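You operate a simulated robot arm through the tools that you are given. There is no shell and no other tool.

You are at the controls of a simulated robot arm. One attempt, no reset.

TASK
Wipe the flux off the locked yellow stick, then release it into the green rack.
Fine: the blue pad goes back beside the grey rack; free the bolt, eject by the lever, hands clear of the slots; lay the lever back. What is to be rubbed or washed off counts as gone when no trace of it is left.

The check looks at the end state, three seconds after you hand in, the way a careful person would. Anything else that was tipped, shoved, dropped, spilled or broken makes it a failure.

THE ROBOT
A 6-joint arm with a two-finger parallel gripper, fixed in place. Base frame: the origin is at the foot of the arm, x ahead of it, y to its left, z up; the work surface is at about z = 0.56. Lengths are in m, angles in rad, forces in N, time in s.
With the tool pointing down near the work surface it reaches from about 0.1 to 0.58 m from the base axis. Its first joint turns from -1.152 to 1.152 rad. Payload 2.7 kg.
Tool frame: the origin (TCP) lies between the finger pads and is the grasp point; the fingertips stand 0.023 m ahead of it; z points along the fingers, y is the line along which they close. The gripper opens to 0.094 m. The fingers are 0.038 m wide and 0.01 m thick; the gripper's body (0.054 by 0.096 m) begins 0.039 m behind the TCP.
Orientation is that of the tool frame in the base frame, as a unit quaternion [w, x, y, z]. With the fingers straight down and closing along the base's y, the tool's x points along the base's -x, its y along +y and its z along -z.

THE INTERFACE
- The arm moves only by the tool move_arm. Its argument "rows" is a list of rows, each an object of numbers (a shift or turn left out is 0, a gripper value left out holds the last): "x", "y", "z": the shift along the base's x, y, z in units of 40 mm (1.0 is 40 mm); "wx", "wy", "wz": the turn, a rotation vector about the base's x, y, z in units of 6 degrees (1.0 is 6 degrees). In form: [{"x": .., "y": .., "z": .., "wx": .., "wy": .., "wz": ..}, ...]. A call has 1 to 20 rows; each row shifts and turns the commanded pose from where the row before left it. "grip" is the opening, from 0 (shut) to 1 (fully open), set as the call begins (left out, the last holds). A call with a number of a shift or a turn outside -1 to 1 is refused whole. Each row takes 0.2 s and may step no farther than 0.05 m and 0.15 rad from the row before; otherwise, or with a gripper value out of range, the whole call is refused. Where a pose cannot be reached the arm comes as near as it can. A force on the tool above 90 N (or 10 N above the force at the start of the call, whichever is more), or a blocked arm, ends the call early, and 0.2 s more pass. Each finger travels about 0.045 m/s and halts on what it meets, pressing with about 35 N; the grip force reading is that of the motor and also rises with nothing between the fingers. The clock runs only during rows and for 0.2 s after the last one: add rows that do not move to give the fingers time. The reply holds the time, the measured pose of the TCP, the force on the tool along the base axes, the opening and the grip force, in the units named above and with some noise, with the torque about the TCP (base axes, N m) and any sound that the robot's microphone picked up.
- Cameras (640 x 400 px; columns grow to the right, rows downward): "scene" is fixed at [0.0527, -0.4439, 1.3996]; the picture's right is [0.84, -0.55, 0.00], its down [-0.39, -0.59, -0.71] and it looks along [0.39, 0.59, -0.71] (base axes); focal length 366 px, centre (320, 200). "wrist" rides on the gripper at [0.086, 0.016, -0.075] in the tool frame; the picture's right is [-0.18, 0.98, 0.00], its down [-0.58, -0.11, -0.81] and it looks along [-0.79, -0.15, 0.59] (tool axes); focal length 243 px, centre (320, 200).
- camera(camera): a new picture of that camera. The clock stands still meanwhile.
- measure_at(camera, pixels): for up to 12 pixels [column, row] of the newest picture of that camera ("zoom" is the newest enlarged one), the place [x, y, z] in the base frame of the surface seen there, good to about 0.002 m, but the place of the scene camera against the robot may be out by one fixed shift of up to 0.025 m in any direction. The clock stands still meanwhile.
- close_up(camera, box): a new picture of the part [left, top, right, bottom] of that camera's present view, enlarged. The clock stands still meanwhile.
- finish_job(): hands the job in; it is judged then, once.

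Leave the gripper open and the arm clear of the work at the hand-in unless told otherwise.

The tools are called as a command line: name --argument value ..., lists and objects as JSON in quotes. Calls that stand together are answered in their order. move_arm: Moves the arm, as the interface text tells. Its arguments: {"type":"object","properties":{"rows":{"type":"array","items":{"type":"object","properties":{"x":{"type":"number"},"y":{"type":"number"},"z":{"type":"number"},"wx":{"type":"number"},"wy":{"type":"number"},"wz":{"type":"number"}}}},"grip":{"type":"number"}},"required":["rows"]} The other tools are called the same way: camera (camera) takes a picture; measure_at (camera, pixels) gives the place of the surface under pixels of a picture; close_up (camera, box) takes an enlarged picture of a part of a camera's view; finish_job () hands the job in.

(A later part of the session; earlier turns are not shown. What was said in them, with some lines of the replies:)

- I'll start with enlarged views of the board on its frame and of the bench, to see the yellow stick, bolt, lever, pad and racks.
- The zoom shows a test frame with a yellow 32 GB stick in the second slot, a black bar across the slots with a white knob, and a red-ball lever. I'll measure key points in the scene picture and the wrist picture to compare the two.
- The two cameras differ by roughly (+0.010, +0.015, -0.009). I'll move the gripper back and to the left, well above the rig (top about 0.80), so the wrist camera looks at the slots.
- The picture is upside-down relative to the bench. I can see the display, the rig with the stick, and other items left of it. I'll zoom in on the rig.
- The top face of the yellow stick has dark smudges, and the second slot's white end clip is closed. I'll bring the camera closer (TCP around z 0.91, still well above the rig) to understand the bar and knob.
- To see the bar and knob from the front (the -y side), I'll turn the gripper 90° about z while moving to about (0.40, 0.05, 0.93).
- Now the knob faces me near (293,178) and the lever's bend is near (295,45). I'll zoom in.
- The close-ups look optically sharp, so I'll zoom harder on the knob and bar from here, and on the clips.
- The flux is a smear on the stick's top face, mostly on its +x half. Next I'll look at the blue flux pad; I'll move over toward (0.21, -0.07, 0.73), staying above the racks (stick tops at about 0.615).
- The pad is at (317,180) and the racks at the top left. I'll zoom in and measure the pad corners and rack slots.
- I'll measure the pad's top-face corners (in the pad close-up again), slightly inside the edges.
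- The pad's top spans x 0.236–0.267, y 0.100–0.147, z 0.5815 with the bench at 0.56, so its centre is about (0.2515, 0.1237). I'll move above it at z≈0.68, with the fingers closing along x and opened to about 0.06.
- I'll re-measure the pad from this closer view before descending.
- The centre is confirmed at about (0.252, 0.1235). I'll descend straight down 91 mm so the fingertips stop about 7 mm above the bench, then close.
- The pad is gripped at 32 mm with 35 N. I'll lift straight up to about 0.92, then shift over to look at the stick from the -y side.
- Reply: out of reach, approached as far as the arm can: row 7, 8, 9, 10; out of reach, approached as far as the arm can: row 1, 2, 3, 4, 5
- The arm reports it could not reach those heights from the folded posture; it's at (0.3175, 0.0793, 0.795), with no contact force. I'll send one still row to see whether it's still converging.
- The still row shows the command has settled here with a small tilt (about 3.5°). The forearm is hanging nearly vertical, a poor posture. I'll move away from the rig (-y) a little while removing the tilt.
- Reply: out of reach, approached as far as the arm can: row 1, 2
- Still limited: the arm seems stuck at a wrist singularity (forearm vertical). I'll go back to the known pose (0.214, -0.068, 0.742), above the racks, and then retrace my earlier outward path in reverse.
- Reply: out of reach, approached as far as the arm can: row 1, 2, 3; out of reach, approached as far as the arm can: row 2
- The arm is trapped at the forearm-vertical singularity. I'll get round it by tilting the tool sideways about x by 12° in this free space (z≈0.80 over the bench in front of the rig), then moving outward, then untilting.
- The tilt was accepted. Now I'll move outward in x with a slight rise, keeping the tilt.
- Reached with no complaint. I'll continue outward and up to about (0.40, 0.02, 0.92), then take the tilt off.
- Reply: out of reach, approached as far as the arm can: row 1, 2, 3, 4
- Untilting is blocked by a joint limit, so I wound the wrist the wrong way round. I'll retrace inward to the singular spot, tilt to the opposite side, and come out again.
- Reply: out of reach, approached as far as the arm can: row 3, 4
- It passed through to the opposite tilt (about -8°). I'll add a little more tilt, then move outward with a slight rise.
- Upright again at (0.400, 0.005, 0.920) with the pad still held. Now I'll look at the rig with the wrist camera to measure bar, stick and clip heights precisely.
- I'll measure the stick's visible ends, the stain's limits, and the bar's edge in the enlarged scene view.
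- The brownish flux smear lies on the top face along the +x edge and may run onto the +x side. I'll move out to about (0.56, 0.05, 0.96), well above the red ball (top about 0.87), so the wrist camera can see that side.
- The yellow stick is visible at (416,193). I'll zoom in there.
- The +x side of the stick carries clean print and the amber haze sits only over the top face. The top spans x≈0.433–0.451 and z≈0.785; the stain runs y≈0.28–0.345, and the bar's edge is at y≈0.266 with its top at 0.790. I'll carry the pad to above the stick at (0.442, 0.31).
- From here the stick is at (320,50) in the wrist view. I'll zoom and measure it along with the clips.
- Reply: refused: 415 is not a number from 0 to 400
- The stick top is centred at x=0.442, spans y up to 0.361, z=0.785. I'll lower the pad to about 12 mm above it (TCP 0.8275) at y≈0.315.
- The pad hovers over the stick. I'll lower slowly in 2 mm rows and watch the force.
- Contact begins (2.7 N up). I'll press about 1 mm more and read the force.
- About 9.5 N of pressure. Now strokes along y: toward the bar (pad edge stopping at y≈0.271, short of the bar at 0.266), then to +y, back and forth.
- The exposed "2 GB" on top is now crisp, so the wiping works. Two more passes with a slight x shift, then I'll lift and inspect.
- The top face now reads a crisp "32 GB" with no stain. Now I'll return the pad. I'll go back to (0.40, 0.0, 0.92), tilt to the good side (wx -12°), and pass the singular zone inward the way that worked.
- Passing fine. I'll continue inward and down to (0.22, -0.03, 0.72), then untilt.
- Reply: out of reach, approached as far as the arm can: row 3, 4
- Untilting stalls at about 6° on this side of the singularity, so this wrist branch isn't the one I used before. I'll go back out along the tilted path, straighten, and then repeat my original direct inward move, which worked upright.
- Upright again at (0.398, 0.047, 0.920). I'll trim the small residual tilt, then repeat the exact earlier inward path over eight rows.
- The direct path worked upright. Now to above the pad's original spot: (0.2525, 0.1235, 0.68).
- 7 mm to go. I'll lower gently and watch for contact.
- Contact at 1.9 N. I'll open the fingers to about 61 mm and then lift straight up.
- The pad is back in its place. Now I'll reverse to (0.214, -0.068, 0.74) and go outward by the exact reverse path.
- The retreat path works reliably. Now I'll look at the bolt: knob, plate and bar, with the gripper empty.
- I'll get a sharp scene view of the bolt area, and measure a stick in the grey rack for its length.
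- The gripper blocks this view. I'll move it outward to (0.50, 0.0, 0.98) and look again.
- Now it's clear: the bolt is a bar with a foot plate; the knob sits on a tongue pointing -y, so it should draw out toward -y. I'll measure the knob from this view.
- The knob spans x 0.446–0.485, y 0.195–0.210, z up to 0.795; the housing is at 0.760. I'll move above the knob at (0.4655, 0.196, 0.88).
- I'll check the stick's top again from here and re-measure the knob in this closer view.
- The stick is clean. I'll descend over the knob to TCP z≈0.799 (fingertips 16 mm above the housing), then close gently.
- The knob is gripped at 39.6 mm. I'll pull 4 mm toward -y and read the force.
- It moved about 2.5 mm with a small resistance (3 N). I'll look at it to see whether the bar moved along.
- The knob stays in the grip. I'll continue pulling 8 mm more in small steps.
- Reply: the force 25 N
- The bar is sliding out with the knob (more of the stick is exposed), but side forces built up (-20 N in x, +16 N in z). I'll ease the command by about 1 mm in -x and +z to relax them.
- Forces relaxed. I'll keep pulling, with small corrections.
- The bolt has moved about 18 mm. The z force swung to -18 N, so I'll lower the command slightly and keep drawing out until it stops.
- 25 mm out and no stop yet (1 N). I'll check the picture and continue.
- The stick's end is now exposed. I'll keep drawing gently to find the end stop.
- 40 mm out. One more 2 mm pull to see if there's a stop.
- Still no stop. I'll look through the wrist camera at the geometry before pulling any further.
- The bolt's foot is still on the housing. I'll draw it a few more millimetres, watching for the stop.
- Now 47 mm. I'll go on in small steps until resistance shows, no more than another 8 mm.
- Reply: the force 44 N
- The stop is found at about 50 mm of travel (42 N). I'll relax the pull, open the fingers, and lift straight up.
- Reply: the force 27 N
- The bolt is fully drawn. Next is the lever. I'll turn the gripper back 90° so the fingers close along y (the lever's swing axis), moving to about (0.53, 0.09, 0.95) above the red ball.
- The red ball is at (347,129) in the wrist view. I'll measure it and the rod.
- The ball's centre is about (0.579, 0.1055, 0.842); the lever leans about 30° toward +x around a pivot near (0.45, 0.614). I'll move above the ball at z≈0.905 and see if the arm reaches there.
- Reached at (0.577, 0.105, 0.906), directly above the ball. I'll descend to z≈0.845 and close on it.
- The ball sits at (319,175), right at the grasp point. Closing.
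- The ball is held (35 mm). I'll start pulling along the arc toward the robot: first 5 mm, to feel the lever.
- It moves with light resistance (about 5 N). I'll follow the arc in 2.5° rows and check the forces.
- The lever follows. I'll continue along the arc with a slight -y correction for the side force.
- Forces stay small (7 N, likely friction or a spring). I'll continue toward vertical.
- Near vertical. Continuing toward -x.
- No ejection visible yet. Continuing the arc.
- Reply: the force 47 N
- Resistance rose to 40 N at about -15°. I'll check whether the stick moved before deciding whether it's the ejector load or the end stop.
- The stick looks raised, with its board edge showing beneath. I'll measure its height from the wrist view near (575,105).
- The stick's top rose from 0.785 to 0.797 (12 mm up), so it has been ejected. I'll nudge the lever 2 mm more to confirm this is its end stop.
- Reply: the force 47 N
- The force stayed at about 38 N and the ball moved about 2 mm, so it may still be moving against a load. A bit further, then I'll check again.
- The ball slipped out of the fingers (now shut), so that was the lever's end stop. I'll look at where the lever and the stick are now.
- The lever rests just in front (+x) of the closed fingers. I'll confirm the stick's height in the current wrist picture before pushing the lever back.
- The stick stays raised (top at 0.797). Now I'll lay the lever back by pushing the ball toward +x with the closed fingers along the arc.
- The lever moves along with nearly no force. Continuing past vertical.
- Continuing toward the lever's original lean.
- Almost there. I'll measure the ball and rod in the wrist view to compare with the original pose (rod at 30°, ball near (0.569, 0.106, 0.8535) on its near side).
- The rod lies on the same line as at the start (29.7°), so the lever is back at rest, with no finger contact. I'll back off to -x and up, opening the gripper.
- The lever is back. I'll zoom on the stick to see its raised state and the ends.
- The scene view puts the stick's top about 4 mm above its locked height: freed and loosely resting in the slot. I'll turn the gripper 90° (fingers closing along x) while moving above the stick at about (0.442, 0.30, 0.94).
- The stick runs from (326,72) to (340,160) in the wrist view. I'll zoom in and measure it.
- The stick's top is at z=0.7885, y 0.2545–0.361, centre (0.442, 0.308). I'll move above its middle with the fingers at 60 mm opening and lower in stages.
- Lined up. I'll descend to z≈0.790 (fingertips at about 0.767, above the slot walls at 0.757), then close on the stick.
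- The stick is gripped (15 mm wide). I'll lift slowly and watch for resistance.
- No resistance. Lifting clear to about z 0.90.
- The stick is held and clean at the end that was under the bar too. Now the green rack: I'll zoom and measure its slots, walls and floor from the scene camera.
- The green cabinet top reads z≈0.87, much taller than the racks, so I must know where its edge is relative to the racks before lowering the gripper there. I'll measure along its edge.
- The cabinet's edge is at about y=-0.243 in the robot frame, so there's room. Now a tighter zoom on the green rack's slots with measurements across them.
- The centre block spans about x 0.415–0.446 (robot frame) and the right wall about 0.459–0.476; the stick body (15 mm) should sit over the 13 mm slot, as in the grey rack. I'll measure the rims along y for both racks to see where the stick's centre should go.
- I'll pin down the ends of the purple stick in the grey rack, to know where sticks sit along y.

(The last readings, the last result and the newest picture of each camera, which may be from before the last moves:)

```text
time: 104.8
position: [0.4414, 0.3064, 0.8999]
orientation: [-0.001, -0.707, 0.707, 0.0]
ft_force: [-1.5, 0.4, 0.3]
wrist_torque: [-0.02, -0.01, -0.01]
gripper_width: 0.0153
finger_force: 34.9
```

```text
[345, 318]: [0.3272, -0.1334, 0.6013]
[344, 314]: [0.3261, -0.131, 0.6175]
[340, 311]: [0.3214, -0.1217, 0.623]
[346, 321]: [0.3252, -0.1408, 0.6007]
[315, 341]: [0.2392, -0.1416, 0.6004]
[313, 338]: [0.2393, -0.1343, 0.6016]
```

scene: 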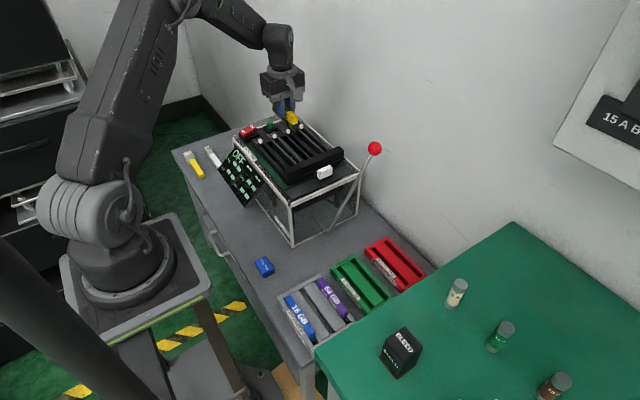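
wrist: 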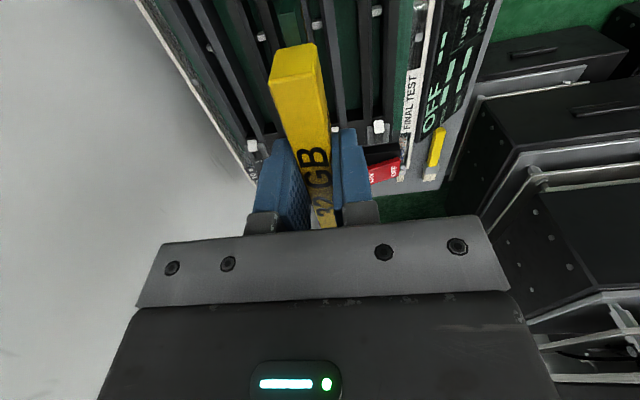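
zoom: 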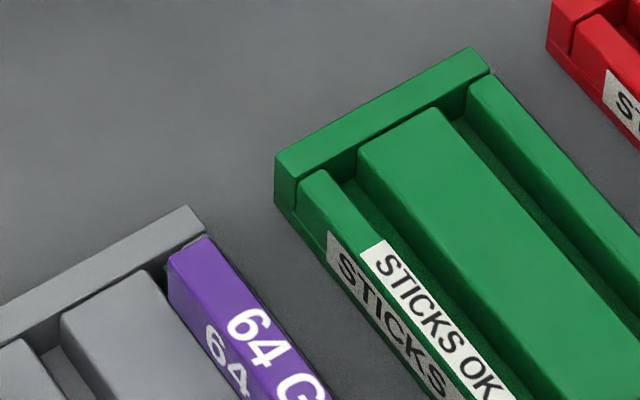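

Sticks in the grey rack are centred at about y=-0.0635 (robot frame). The right green slot is at about x≈0.453. I'll carry the stick at z≈0.92 (its bottom at 0.874, above bar, knob and ball) to (0.40, -0.10), then look with the wrist camera.

move_arm --rows '[{"z": 0.5}, {"x": -0.086, "y": -0.85}, {"x": -0.086, "y": -0.85}, {"x": -0.086, "y": -0.85}, {"x": -0.086, "y": -0.85}, {"x": -0.086, "y": -0.85}, {"x": -0.086, "y": -0.85}, {"x": -0.086, "y": -0.85}, {"x": -0.086, "y": -0.85}, {"x": -0.086, "y": -0.85}, {"x": -0.086, "y": -0.85}, {"x": -0.086, "y": -0.85}, {"x": -0.086, "y": -0.81}]'

move_arm --rows '[{"z": -0.6}, {"z": -0.7}, {"z": -0.7}, {"z": -0.6}]'

camera --camera "wrist"

camera --camera "scene"

```text
time: 107.6
position: [0.4012, -0.1012, 0.9186]
orientation: [0.0, 0.707, -0.707, -0.001]
ft_force: [0.1, -1.1, -0.2]
wrist_torque: [0.02, 0.02, 0.0]
gripper_width: 0.015
finger_force: 35.1
```

```text
time: 108.6
position: [0.4003, -0.1006, 0.8163]
orientation: [0.0, -0.707, 0.707, -0.002]
ft_force: [0.0, 0.3, -0.1]
wrist_torque: [0.02, 0.01, 0.01]
gripper_width: 0.0148
finger_force: 35.2
```

```text
taken
```

wrist: 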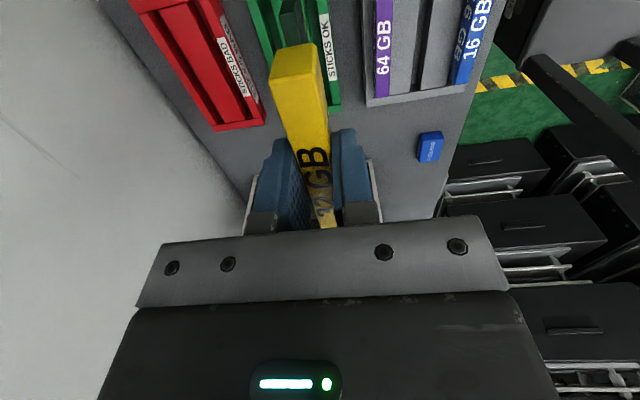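

```text
taken
```

scene: 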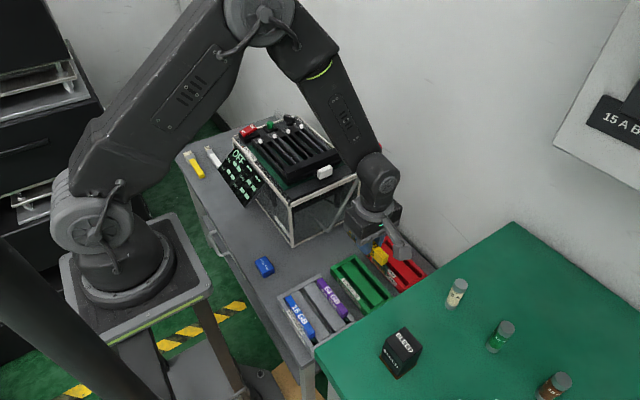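

The stick blocks my view of the green rack. I'll shift to x=0.50 so the rack shows to the right of the gripper.

move_arm --rows '[{"x": 0.6}, {"x": 0.7}, {"x": 0.7}, {"x": 0.5}]'

camera --camera "wrist"

```text
time: 109.6
position: [0.5016, -0.1016, 0.8152]
orientation: [0.001, 0.707, -0.707, 0.0]
ft_force: [0.4, -0.6, -0.2]
wrist_torque: [-0.03, 0.03, -0.02]
gripper_width: 0.0151
finger_force: 34.4
```

```text
taken
```

wrist: 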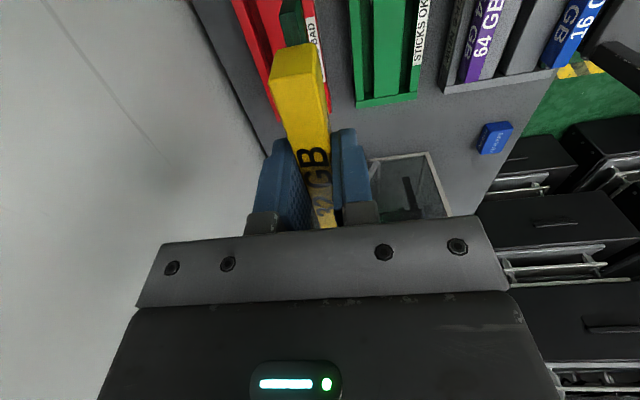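

Now the green rack shows at columns 350–425, rows 0–105. I'll zoom and measure across the slots.

close_up --camera "wrist" --box '[340, 0, 500, 110]'

measure_at --camera "zoom" --pixels '[[55, 200], [75, 200], [100, 200], [130, 200], [170, 200], [205, 200], [225, 200], [245, 200], [60, 100], [80, 100], [110, 100], [240, 100]]'

```text
3.64 times, centred on (420, 55) of wrist
```

zoom: 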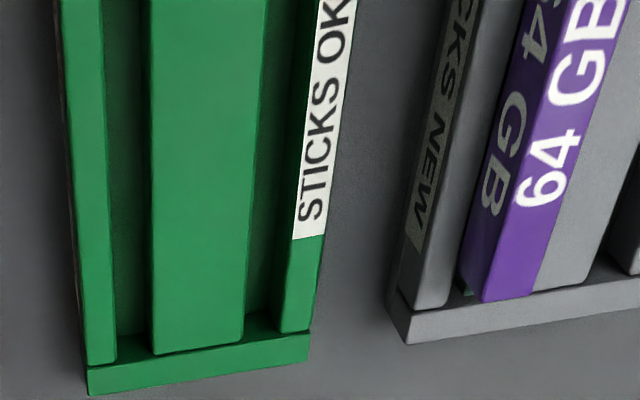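

```text
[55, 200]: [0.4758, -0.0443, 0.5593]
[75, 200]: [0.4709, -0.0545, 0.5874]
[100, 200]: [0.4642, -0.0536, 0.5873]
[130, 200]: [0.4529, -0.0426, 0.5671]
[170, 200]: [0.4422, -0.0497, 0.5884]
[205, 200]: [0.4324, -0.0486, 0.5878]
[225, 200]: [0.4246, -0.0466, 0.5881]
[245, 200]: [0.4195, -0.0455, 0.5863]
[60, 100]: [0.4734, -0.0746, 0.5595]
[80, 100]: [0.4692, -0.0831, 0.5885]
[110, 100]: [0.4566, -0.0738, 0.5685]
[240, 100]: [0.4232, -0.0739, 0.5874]
```

The right slot spans x≈0.448–0.462 (centre 0.455), floor z≈0.567, and rack top 0.5875. Now the slot's y-end and the purple stick's end for reference.

measure_at --camera "zoom" --pixels '[[200, 340], [160, 348], [128, 325], [130, 345], [200, 358], [200, 372], [100, 355], [500, 290], [510, 270], [480, 325], [520, 100], [470, 295]]'

```text
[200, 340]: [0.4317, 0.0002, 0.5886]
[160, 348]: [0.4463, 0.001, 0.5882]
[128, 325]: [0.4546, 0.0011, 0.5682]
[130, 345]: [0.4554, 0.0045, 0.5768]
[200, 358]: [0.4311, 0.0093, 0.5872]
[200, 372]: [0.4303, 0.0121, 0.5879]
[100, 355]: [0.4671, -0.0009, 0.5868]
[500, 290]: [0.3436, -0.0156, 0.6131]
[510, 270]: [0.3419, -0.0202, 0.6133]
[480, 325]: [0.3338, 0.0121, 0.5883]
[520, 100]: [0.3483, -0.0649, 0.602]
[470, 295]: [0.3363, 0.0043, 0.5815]
```

The slot runs to y≈0.0045 at its +y end, and sticks are centred near y=-0.0665. I'll check the held stick's position relative to the gripper.

close_up --camera "wrist" --box '[240, 10, 400, 235]'

measure_at --camera "wrist" --pixels '[[285, 90], [319, 86], [300, 90], [310, 120], [313, 140], [300, 84], [290, 60], [292, 25], [290, 35]]'

```text
1.78 times, centred on (320, 122) of wrist
```

zoom: 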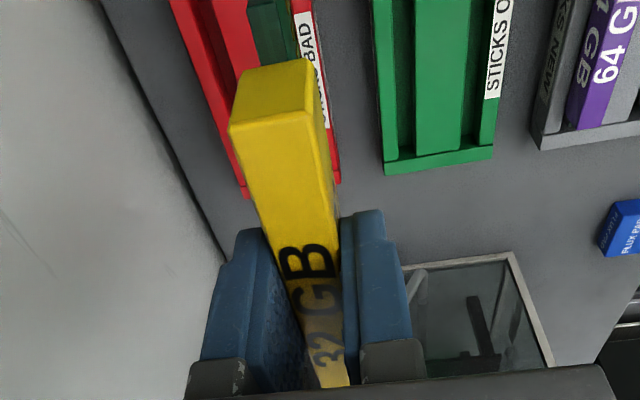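

```text
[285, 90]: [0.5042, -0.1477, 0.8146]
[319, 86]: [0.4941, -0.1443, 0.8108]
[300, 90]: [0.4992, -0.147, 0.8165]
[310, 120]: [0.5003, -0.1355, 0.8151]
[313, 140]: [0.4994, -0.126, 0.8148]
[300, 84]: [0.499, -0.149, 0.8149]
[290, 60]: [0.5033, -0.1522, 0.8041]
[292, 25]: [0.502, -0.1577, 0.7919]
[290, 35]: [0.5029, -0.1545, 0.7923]
```

The stick is level and centred within about 2 mm of the grasp point. I'll move over the right slot to (0.4555, -0.0685), then descend partway to z≈0.70.

move_arm --rows '[{"x": -0.4, "y": 0.3}, {"x": -0.4, "y": 0.3}, {"x": -0.35, "y": 0.23}, {"z": -0.6}, {"z": -0.7}, {"z": -0.8}, {"z": -0.7}]'

camera --camera "wrist"

close_up --camera "scene" --box '[300, 200, 444, 310]'

```text
time: 111.2
position: [0.4555, -0.0681, 0.7032]
orientation: [0.0, -0.707, 0.707, -0.001]
ft_force: [-0.8, -0.2, -0.6]
wrist_torque: [-0.03, -0.01, 0.02]
gripper_width: 0.0153
finger_force: 35.2
```

```text
taken
```

wrist: 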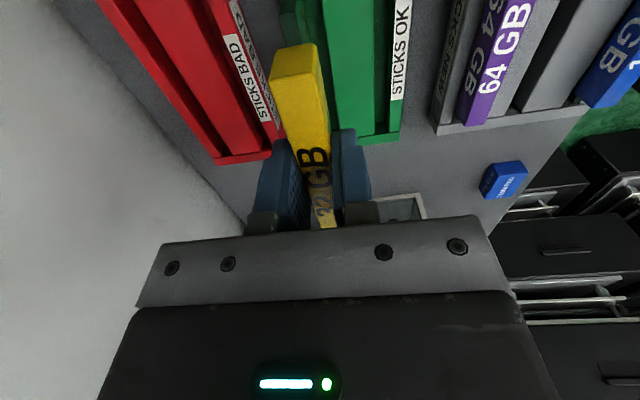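

```text
3.64 times, centred on (372, 255) of scene
```

zoom: 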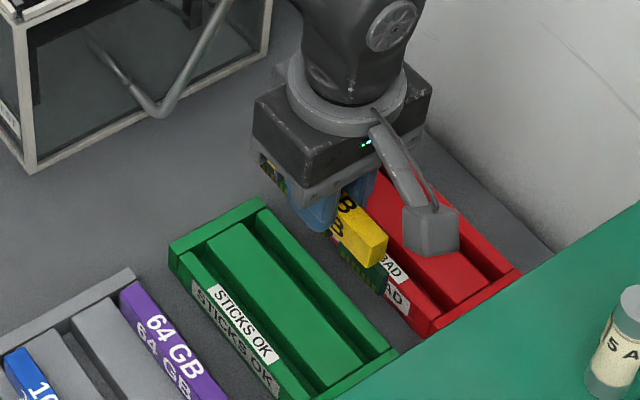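

Aligned so far, no reach problem. Lowering to about z 0.655 and checking again.

move_arm --rows '[{"z": -0.5}, {"z": -0.4}, {"z": -0.3}]'

close_up --camera "wrist" --box '[240, 0, 432, 120]'

close_up --camera "scene" --box '[320, 230, 416, 300]'

```text
time: 112.0
position: [0.4552, -0.0666, 0.6562]
orientation: [0.0, -0.707, 0.707, -0.001]
ft_force: [-0.1, 0.1, -0.2]
wrist_torque: [-0.01, 0.0, 0.0]
gripper_width: 0.0151
finger_force: 35.5
```

```text
3.33 times, centred on (336, 60) of wrist
```

zoom: 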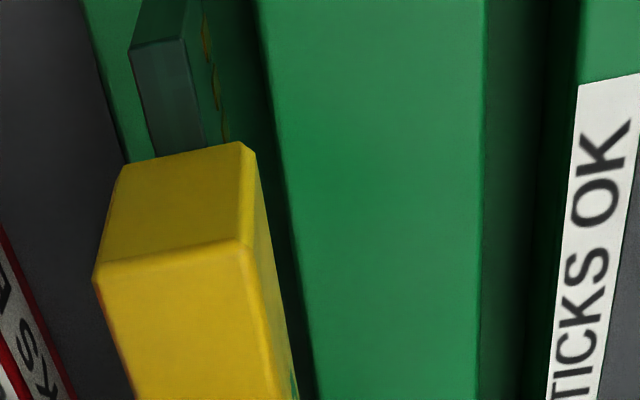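

```text
5.71 times, centred on (368, 265) of scene
```

zoom: 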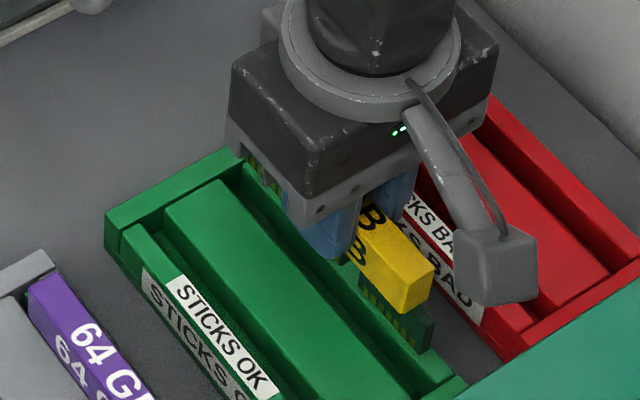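

I'll measure the board's lower end against the slot edges in the wrist view (board end near (160,60) in the zoom).

close_up --camera "wrist" --box '[250, 0, 346, 60]'

measure_at --camera "zoom" --pixels '[[205, 100], [255, 95], [230, 120], [130, 60], [110, 60], [90, 30], [330, 60], [300, 30], [360, 60], [450, 60], [300, 100], [160, 200]]'

```text
6.67 times, centred on (298, 30) of wrist
```

zoom: 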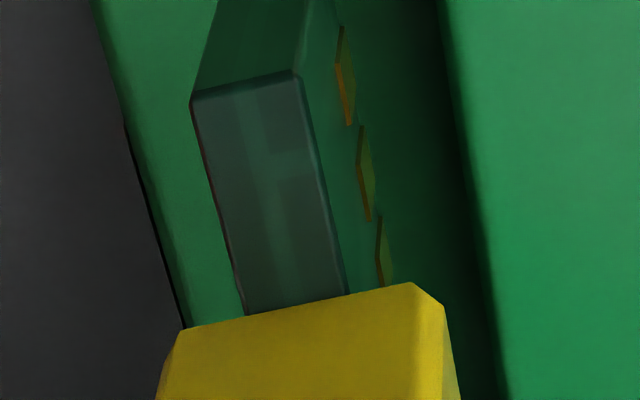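

```text
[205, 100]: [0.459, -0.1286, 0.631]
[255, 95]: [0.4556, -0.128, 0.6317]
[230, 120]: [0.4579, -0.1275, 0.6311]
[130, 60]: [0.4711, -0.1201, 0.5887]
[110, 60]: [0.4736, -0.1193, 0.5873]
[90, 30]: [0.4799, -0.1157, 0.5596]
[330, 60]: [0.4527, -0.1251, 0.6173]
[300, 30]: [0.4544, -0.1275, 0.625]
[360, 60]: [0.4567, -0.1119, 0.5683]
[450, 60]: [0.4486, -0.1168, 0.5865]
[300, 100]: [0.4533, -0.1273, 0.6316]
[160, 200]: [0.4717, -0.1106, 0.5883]
```

The board end (x≈0.453–0.460) is centred between block edge (≈0.449) and wall (≈0.463). I'll shift 2.5 mm toward -y to match the other sticks' placement and lower slowly.

move_arm --rows '[{"z": -0.2, "y": -0.06}, {"z": -0.2}, {"z": -0.2}, {"z": -0.15}]'

close_up --camera "wrist" --box '[240, 0, 432, 120]'

```text
time: 113.0
position: [0.4551, -0.0705, 0.6261]
orientation: [0.001, 0.707, -0.707, 0.0]
ft_force: [-0.6, -0.1, -0.9]
wrist_torque: [0.0, 0.0, -0.01]
gripper_width: 0.0151
finger_force: 35.3
```

```text
3.33 times, centred on (336, 60) of wrist
```

zoom: 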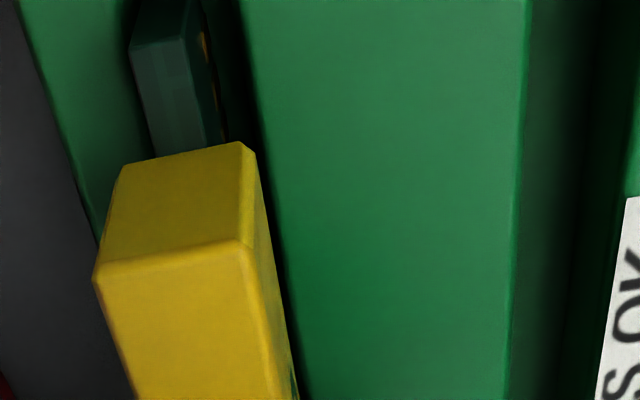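

The board has entered the slot without contact. Lowering the last 12 mm gently.

move_arm --rows '[{"z": -0.1}, {"z": -0.1}, {"z": -0.05}]'

move_arm --rows '[{"z": -0.04}]'

```text
time: 113.8
position: [0.455, -0.0692, 0.6163]
orientation: [-0.001, -0.707, 0.707, -0.001]
ft_force: [0.0, -0.3, -0.7]
wrist_torque: [-0.01, -0.02, 0.0]
gripper_width: 0.0151
finger_force: 34.8
```

```text
time: 114.2
position: [0.4559, -0.0703, 0.6142]
orientation: [0.001, 0.707, -0.707, 0.0]
ft_force: [-0.8, -1.0, 1.9]
wrist_torque: [0.02, 0.02, 0.01]
gripper_width: 0.0151
finger_force: 35.0
```

Contact at z≈0.614, exactly as expected for a seated stick. I'll open to about 42 mm to release and then lift straight up.

move_arm --rows '[{"z": -0.01}, {}, {}, {}]' --grip 0.45

move_arm --rows '[{"z": 0.2}, {"z": 0.4}, {"z": 0.6}, {"z": 0.8}, {"z": 0.8}]'

close_up --camera "scene" --box '[320, 230, 416, 300]'

camera --camera "wrist"

```text
time: 115.2
position: [0.4557, -0.0698, 0.6129]
orientation: [0.0, -0.707, 0.707, -0.001]
ft_force: [0.2, 0.3, -0.5]
wrist_torque: [0.0, -0.03, 0.01]
gripper_width: 0.0422
finger_force: 0.1
```

```text
time: 116.4
position: [0.4558, -0.0712, 0.7259]
orientation: [0.001, 0.707, -0.707, 0.0]
ft_force: [0.2, -0.9, 0.5]
wrist_torque: [-0.03, 0.01, 0.01]
gripper_width: 0.0422
finger_force: 0.0
```

```text
5.71 times, centred on (368, 265) of scene
```

zoom: 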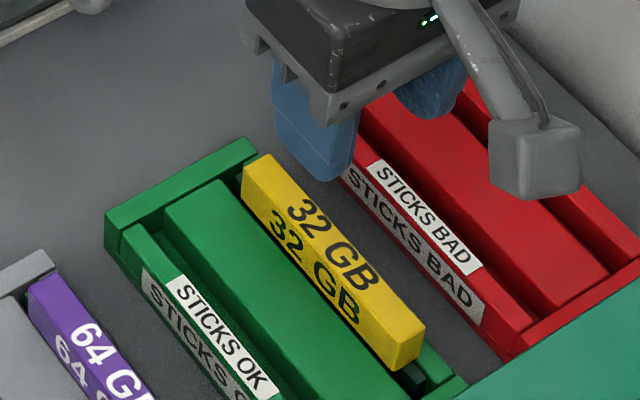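

```text
taken
```

wrist: 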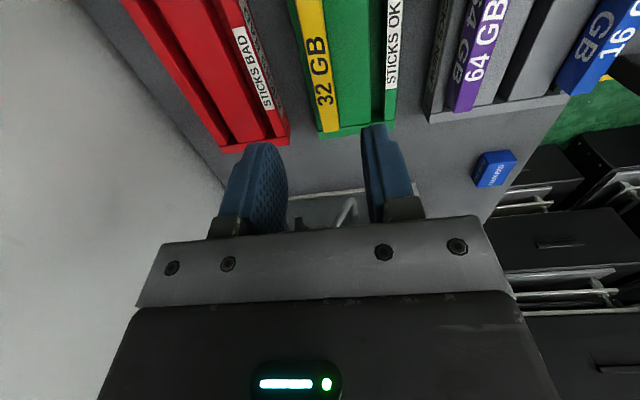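

The yellow stick sits in the green rack. I'll check that it is upright and compare it with the purple one.

close_up --camera "wrist" --box '[270, 0, 430, 145]'

measure_at --camera "wrist" --pixels '[[318, 120], [334, 118], [309, 60], [326, 60], [302, 15], [320, 15], [326, 132], [455, 105], [472, 103], [470, 40]]'

```text
2.76 times, centred on (350, 72) of wrist
```

zoom: 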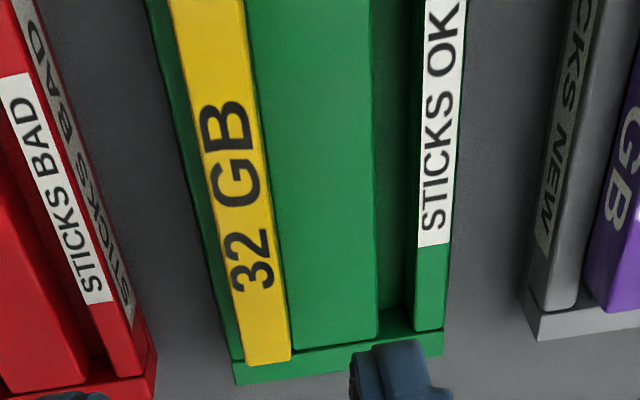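

```text
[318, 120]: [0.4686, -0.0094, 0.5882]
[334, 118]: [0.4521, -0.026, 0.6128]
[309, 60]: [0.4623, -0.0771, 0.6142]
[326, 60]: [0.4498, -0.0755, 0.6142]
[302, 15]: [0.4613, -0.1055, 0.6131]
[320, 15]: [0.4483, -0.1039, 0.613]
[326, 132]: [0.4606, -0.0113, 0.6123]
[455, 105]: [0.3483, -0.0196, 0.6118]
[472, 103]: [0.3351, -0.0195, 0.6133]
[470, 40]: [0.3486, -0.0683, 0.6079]
```

The stick's top is level at 0.613–0.614, the same as the purple stick. I'll raise the arm clear, open the gripper fully, and look over the whole scene.

move_arm --rows '[{"z": 0.9}, {"z": 0.9}, {"z": 0.9}, {"z": 0.9}, {"z": 0.9}, {"z": 0.9}, {"z": 0.9}]' --grip 1

camera --camera "scene"

close_up --camera "scene" --box '[220, 105, 400, 225]'

close_up --camera "scene" --box '[230, 225, 446, 360]'

```text
time: 118.0
position: [0.4566, -0.0701, 0.9769]
orientation: [-0.001, -0.707, 0.707, 0.0]
ft_force: [0.2, 0.2, -0.5]
wrist_torque: [0.02, 0.02, 0.0]
gripper_width: 0.0941
finger_force: 0.0
```

```text
taken
```

scene: 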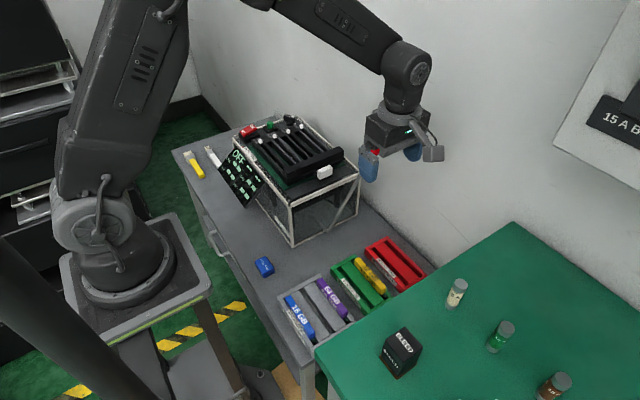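

```text
3.33 times, centred on (310, 165) of scene
```

zoom: 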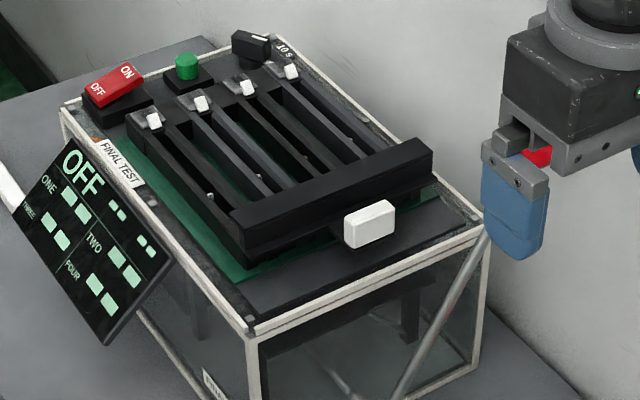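

```text
2.96 times, centred on (338, 292) of scene
```

zoom: 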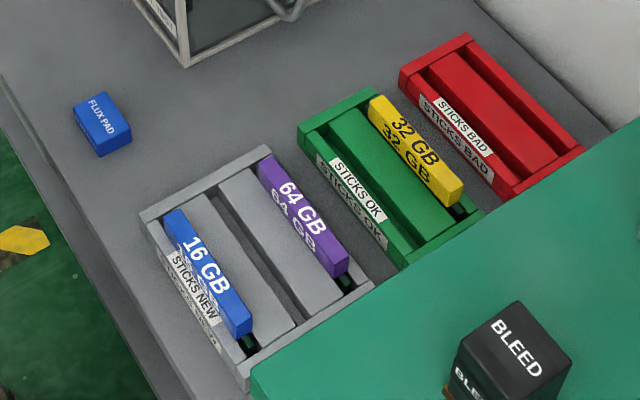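

Everything looks in place. The gripper hides the lever's ball here, so I'll move it back over the open space and check the lever and the stick's faces once more.

move_arm --rows '[{"x": -0.5, "y": -0.2, "z": 0.3}, {"x": -0.5, "y": -0.2, "z": 0.3}, {"x": -0.5, "y": -0.2, "z": 0.2}]'

camera --camera "scene"

close_up --camera "scene" --box '[340, 245, 404, 300]'

measure_at --camera "scene" --pixels '[[375, 148], [263, 264], [358, 180]]'

```text
time: 118.8
position: [0.3945, -0.0936, 1.0078]
orientation: [0.0, -0.707, 0.708, -0.001]
ft_force: [0.3, -0.1, 0.3]
wrist_torque: [-0.04, -0.01, 0.01]
gripper_width: 0.0939
finger_force: 0.0
```

```text
taken
```

scene: 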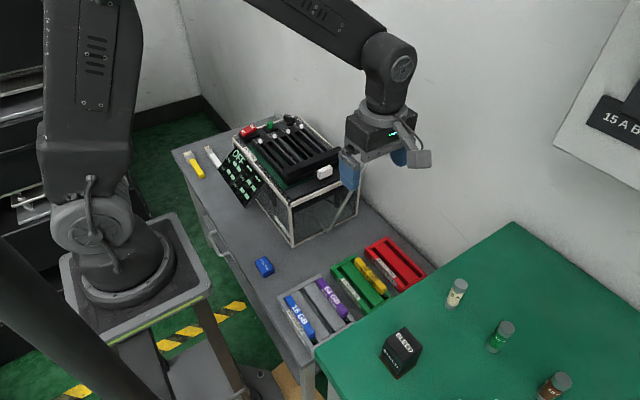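

```text
7.27 times, centred on (372, 272) of scene
```

zoom: 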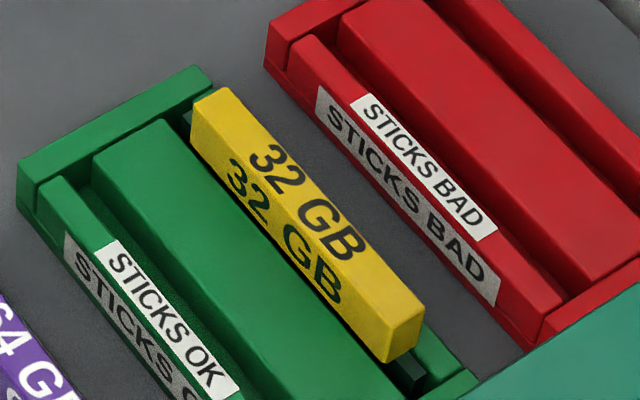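

```text
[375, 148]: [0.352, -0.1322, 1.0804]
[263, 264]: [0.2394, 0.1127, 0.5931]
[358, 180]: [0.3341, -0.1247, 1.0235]
```

The gripper still blocks the ball in the scene view, but the wrist camera faces it. I'll take a wrist picture.

camera --camera "wrist"

```text
taken
```

wrist: 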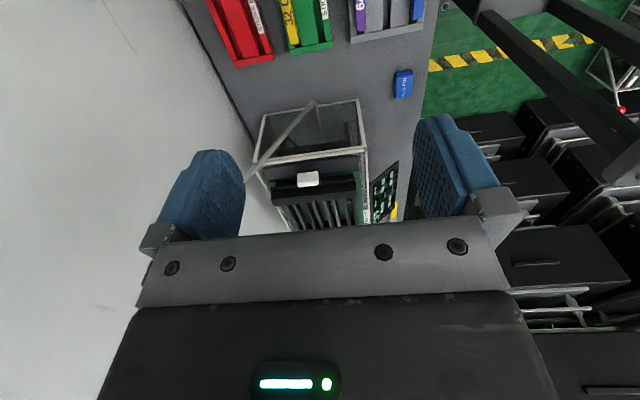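

The rod is visible from (312,105) to (250,175). I'll measure it to confirm its angle.

measure_at --camera "wrist" --pixels '[[300, 119], [290, 131], [280, 142], [270, 153], [260, 165]]'

close_up --camera "wrist" --box '[220, 80, 380, 200]'

```text
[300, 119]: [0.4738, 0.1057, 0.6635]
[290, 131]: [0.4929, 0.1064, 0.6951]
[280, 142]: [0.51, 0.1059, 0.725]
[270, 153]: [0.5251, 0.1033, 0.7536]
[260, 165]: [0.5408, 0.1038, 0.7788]
```

```text
3.33 times, centred on (300, 140) of wrist
```

zoom: 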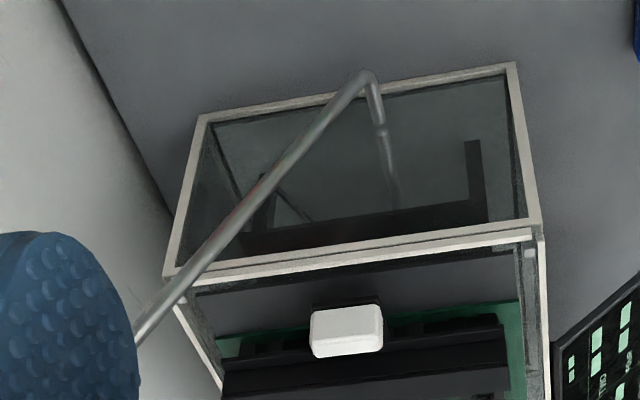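

The lever is back at its original 30° lean. The yellow stick is clean and upright in the green rack, and the pad is back in its place beside the grey rack. The bolt is drawn out, and the gripper is open and clear of the work. Handing in.

finish_job

```text
The job is handed in.
```

The yellow 32 GB stick is wiped clean and sitting upright in the green rack. The job is handed in; the check's verdict has not come back to me.

- **Flux:** I rubbed it off with the blue pad while the stick was still locked. The top now reads a crisp "32 GB", and I saw no stain on either long side.
- **Pad:** It is back beside the grey rack, within a millimetre or two of where it started.
- **Bolt:** I drew it out about 50 mm to its stop and left it open, since you did not ask for it to be closed again.
- **Lever:** I pulled it to its end stop with the gripper outside the slots, and the stick rose about 12 mm. The ball slipped out of the fingers at the stop. I then pushed the lever back, and it measures the same 30° lean as at the start.
- **Hand-in state:** The gripper was open and the arm clear. I saw nothing else moved or tipped.
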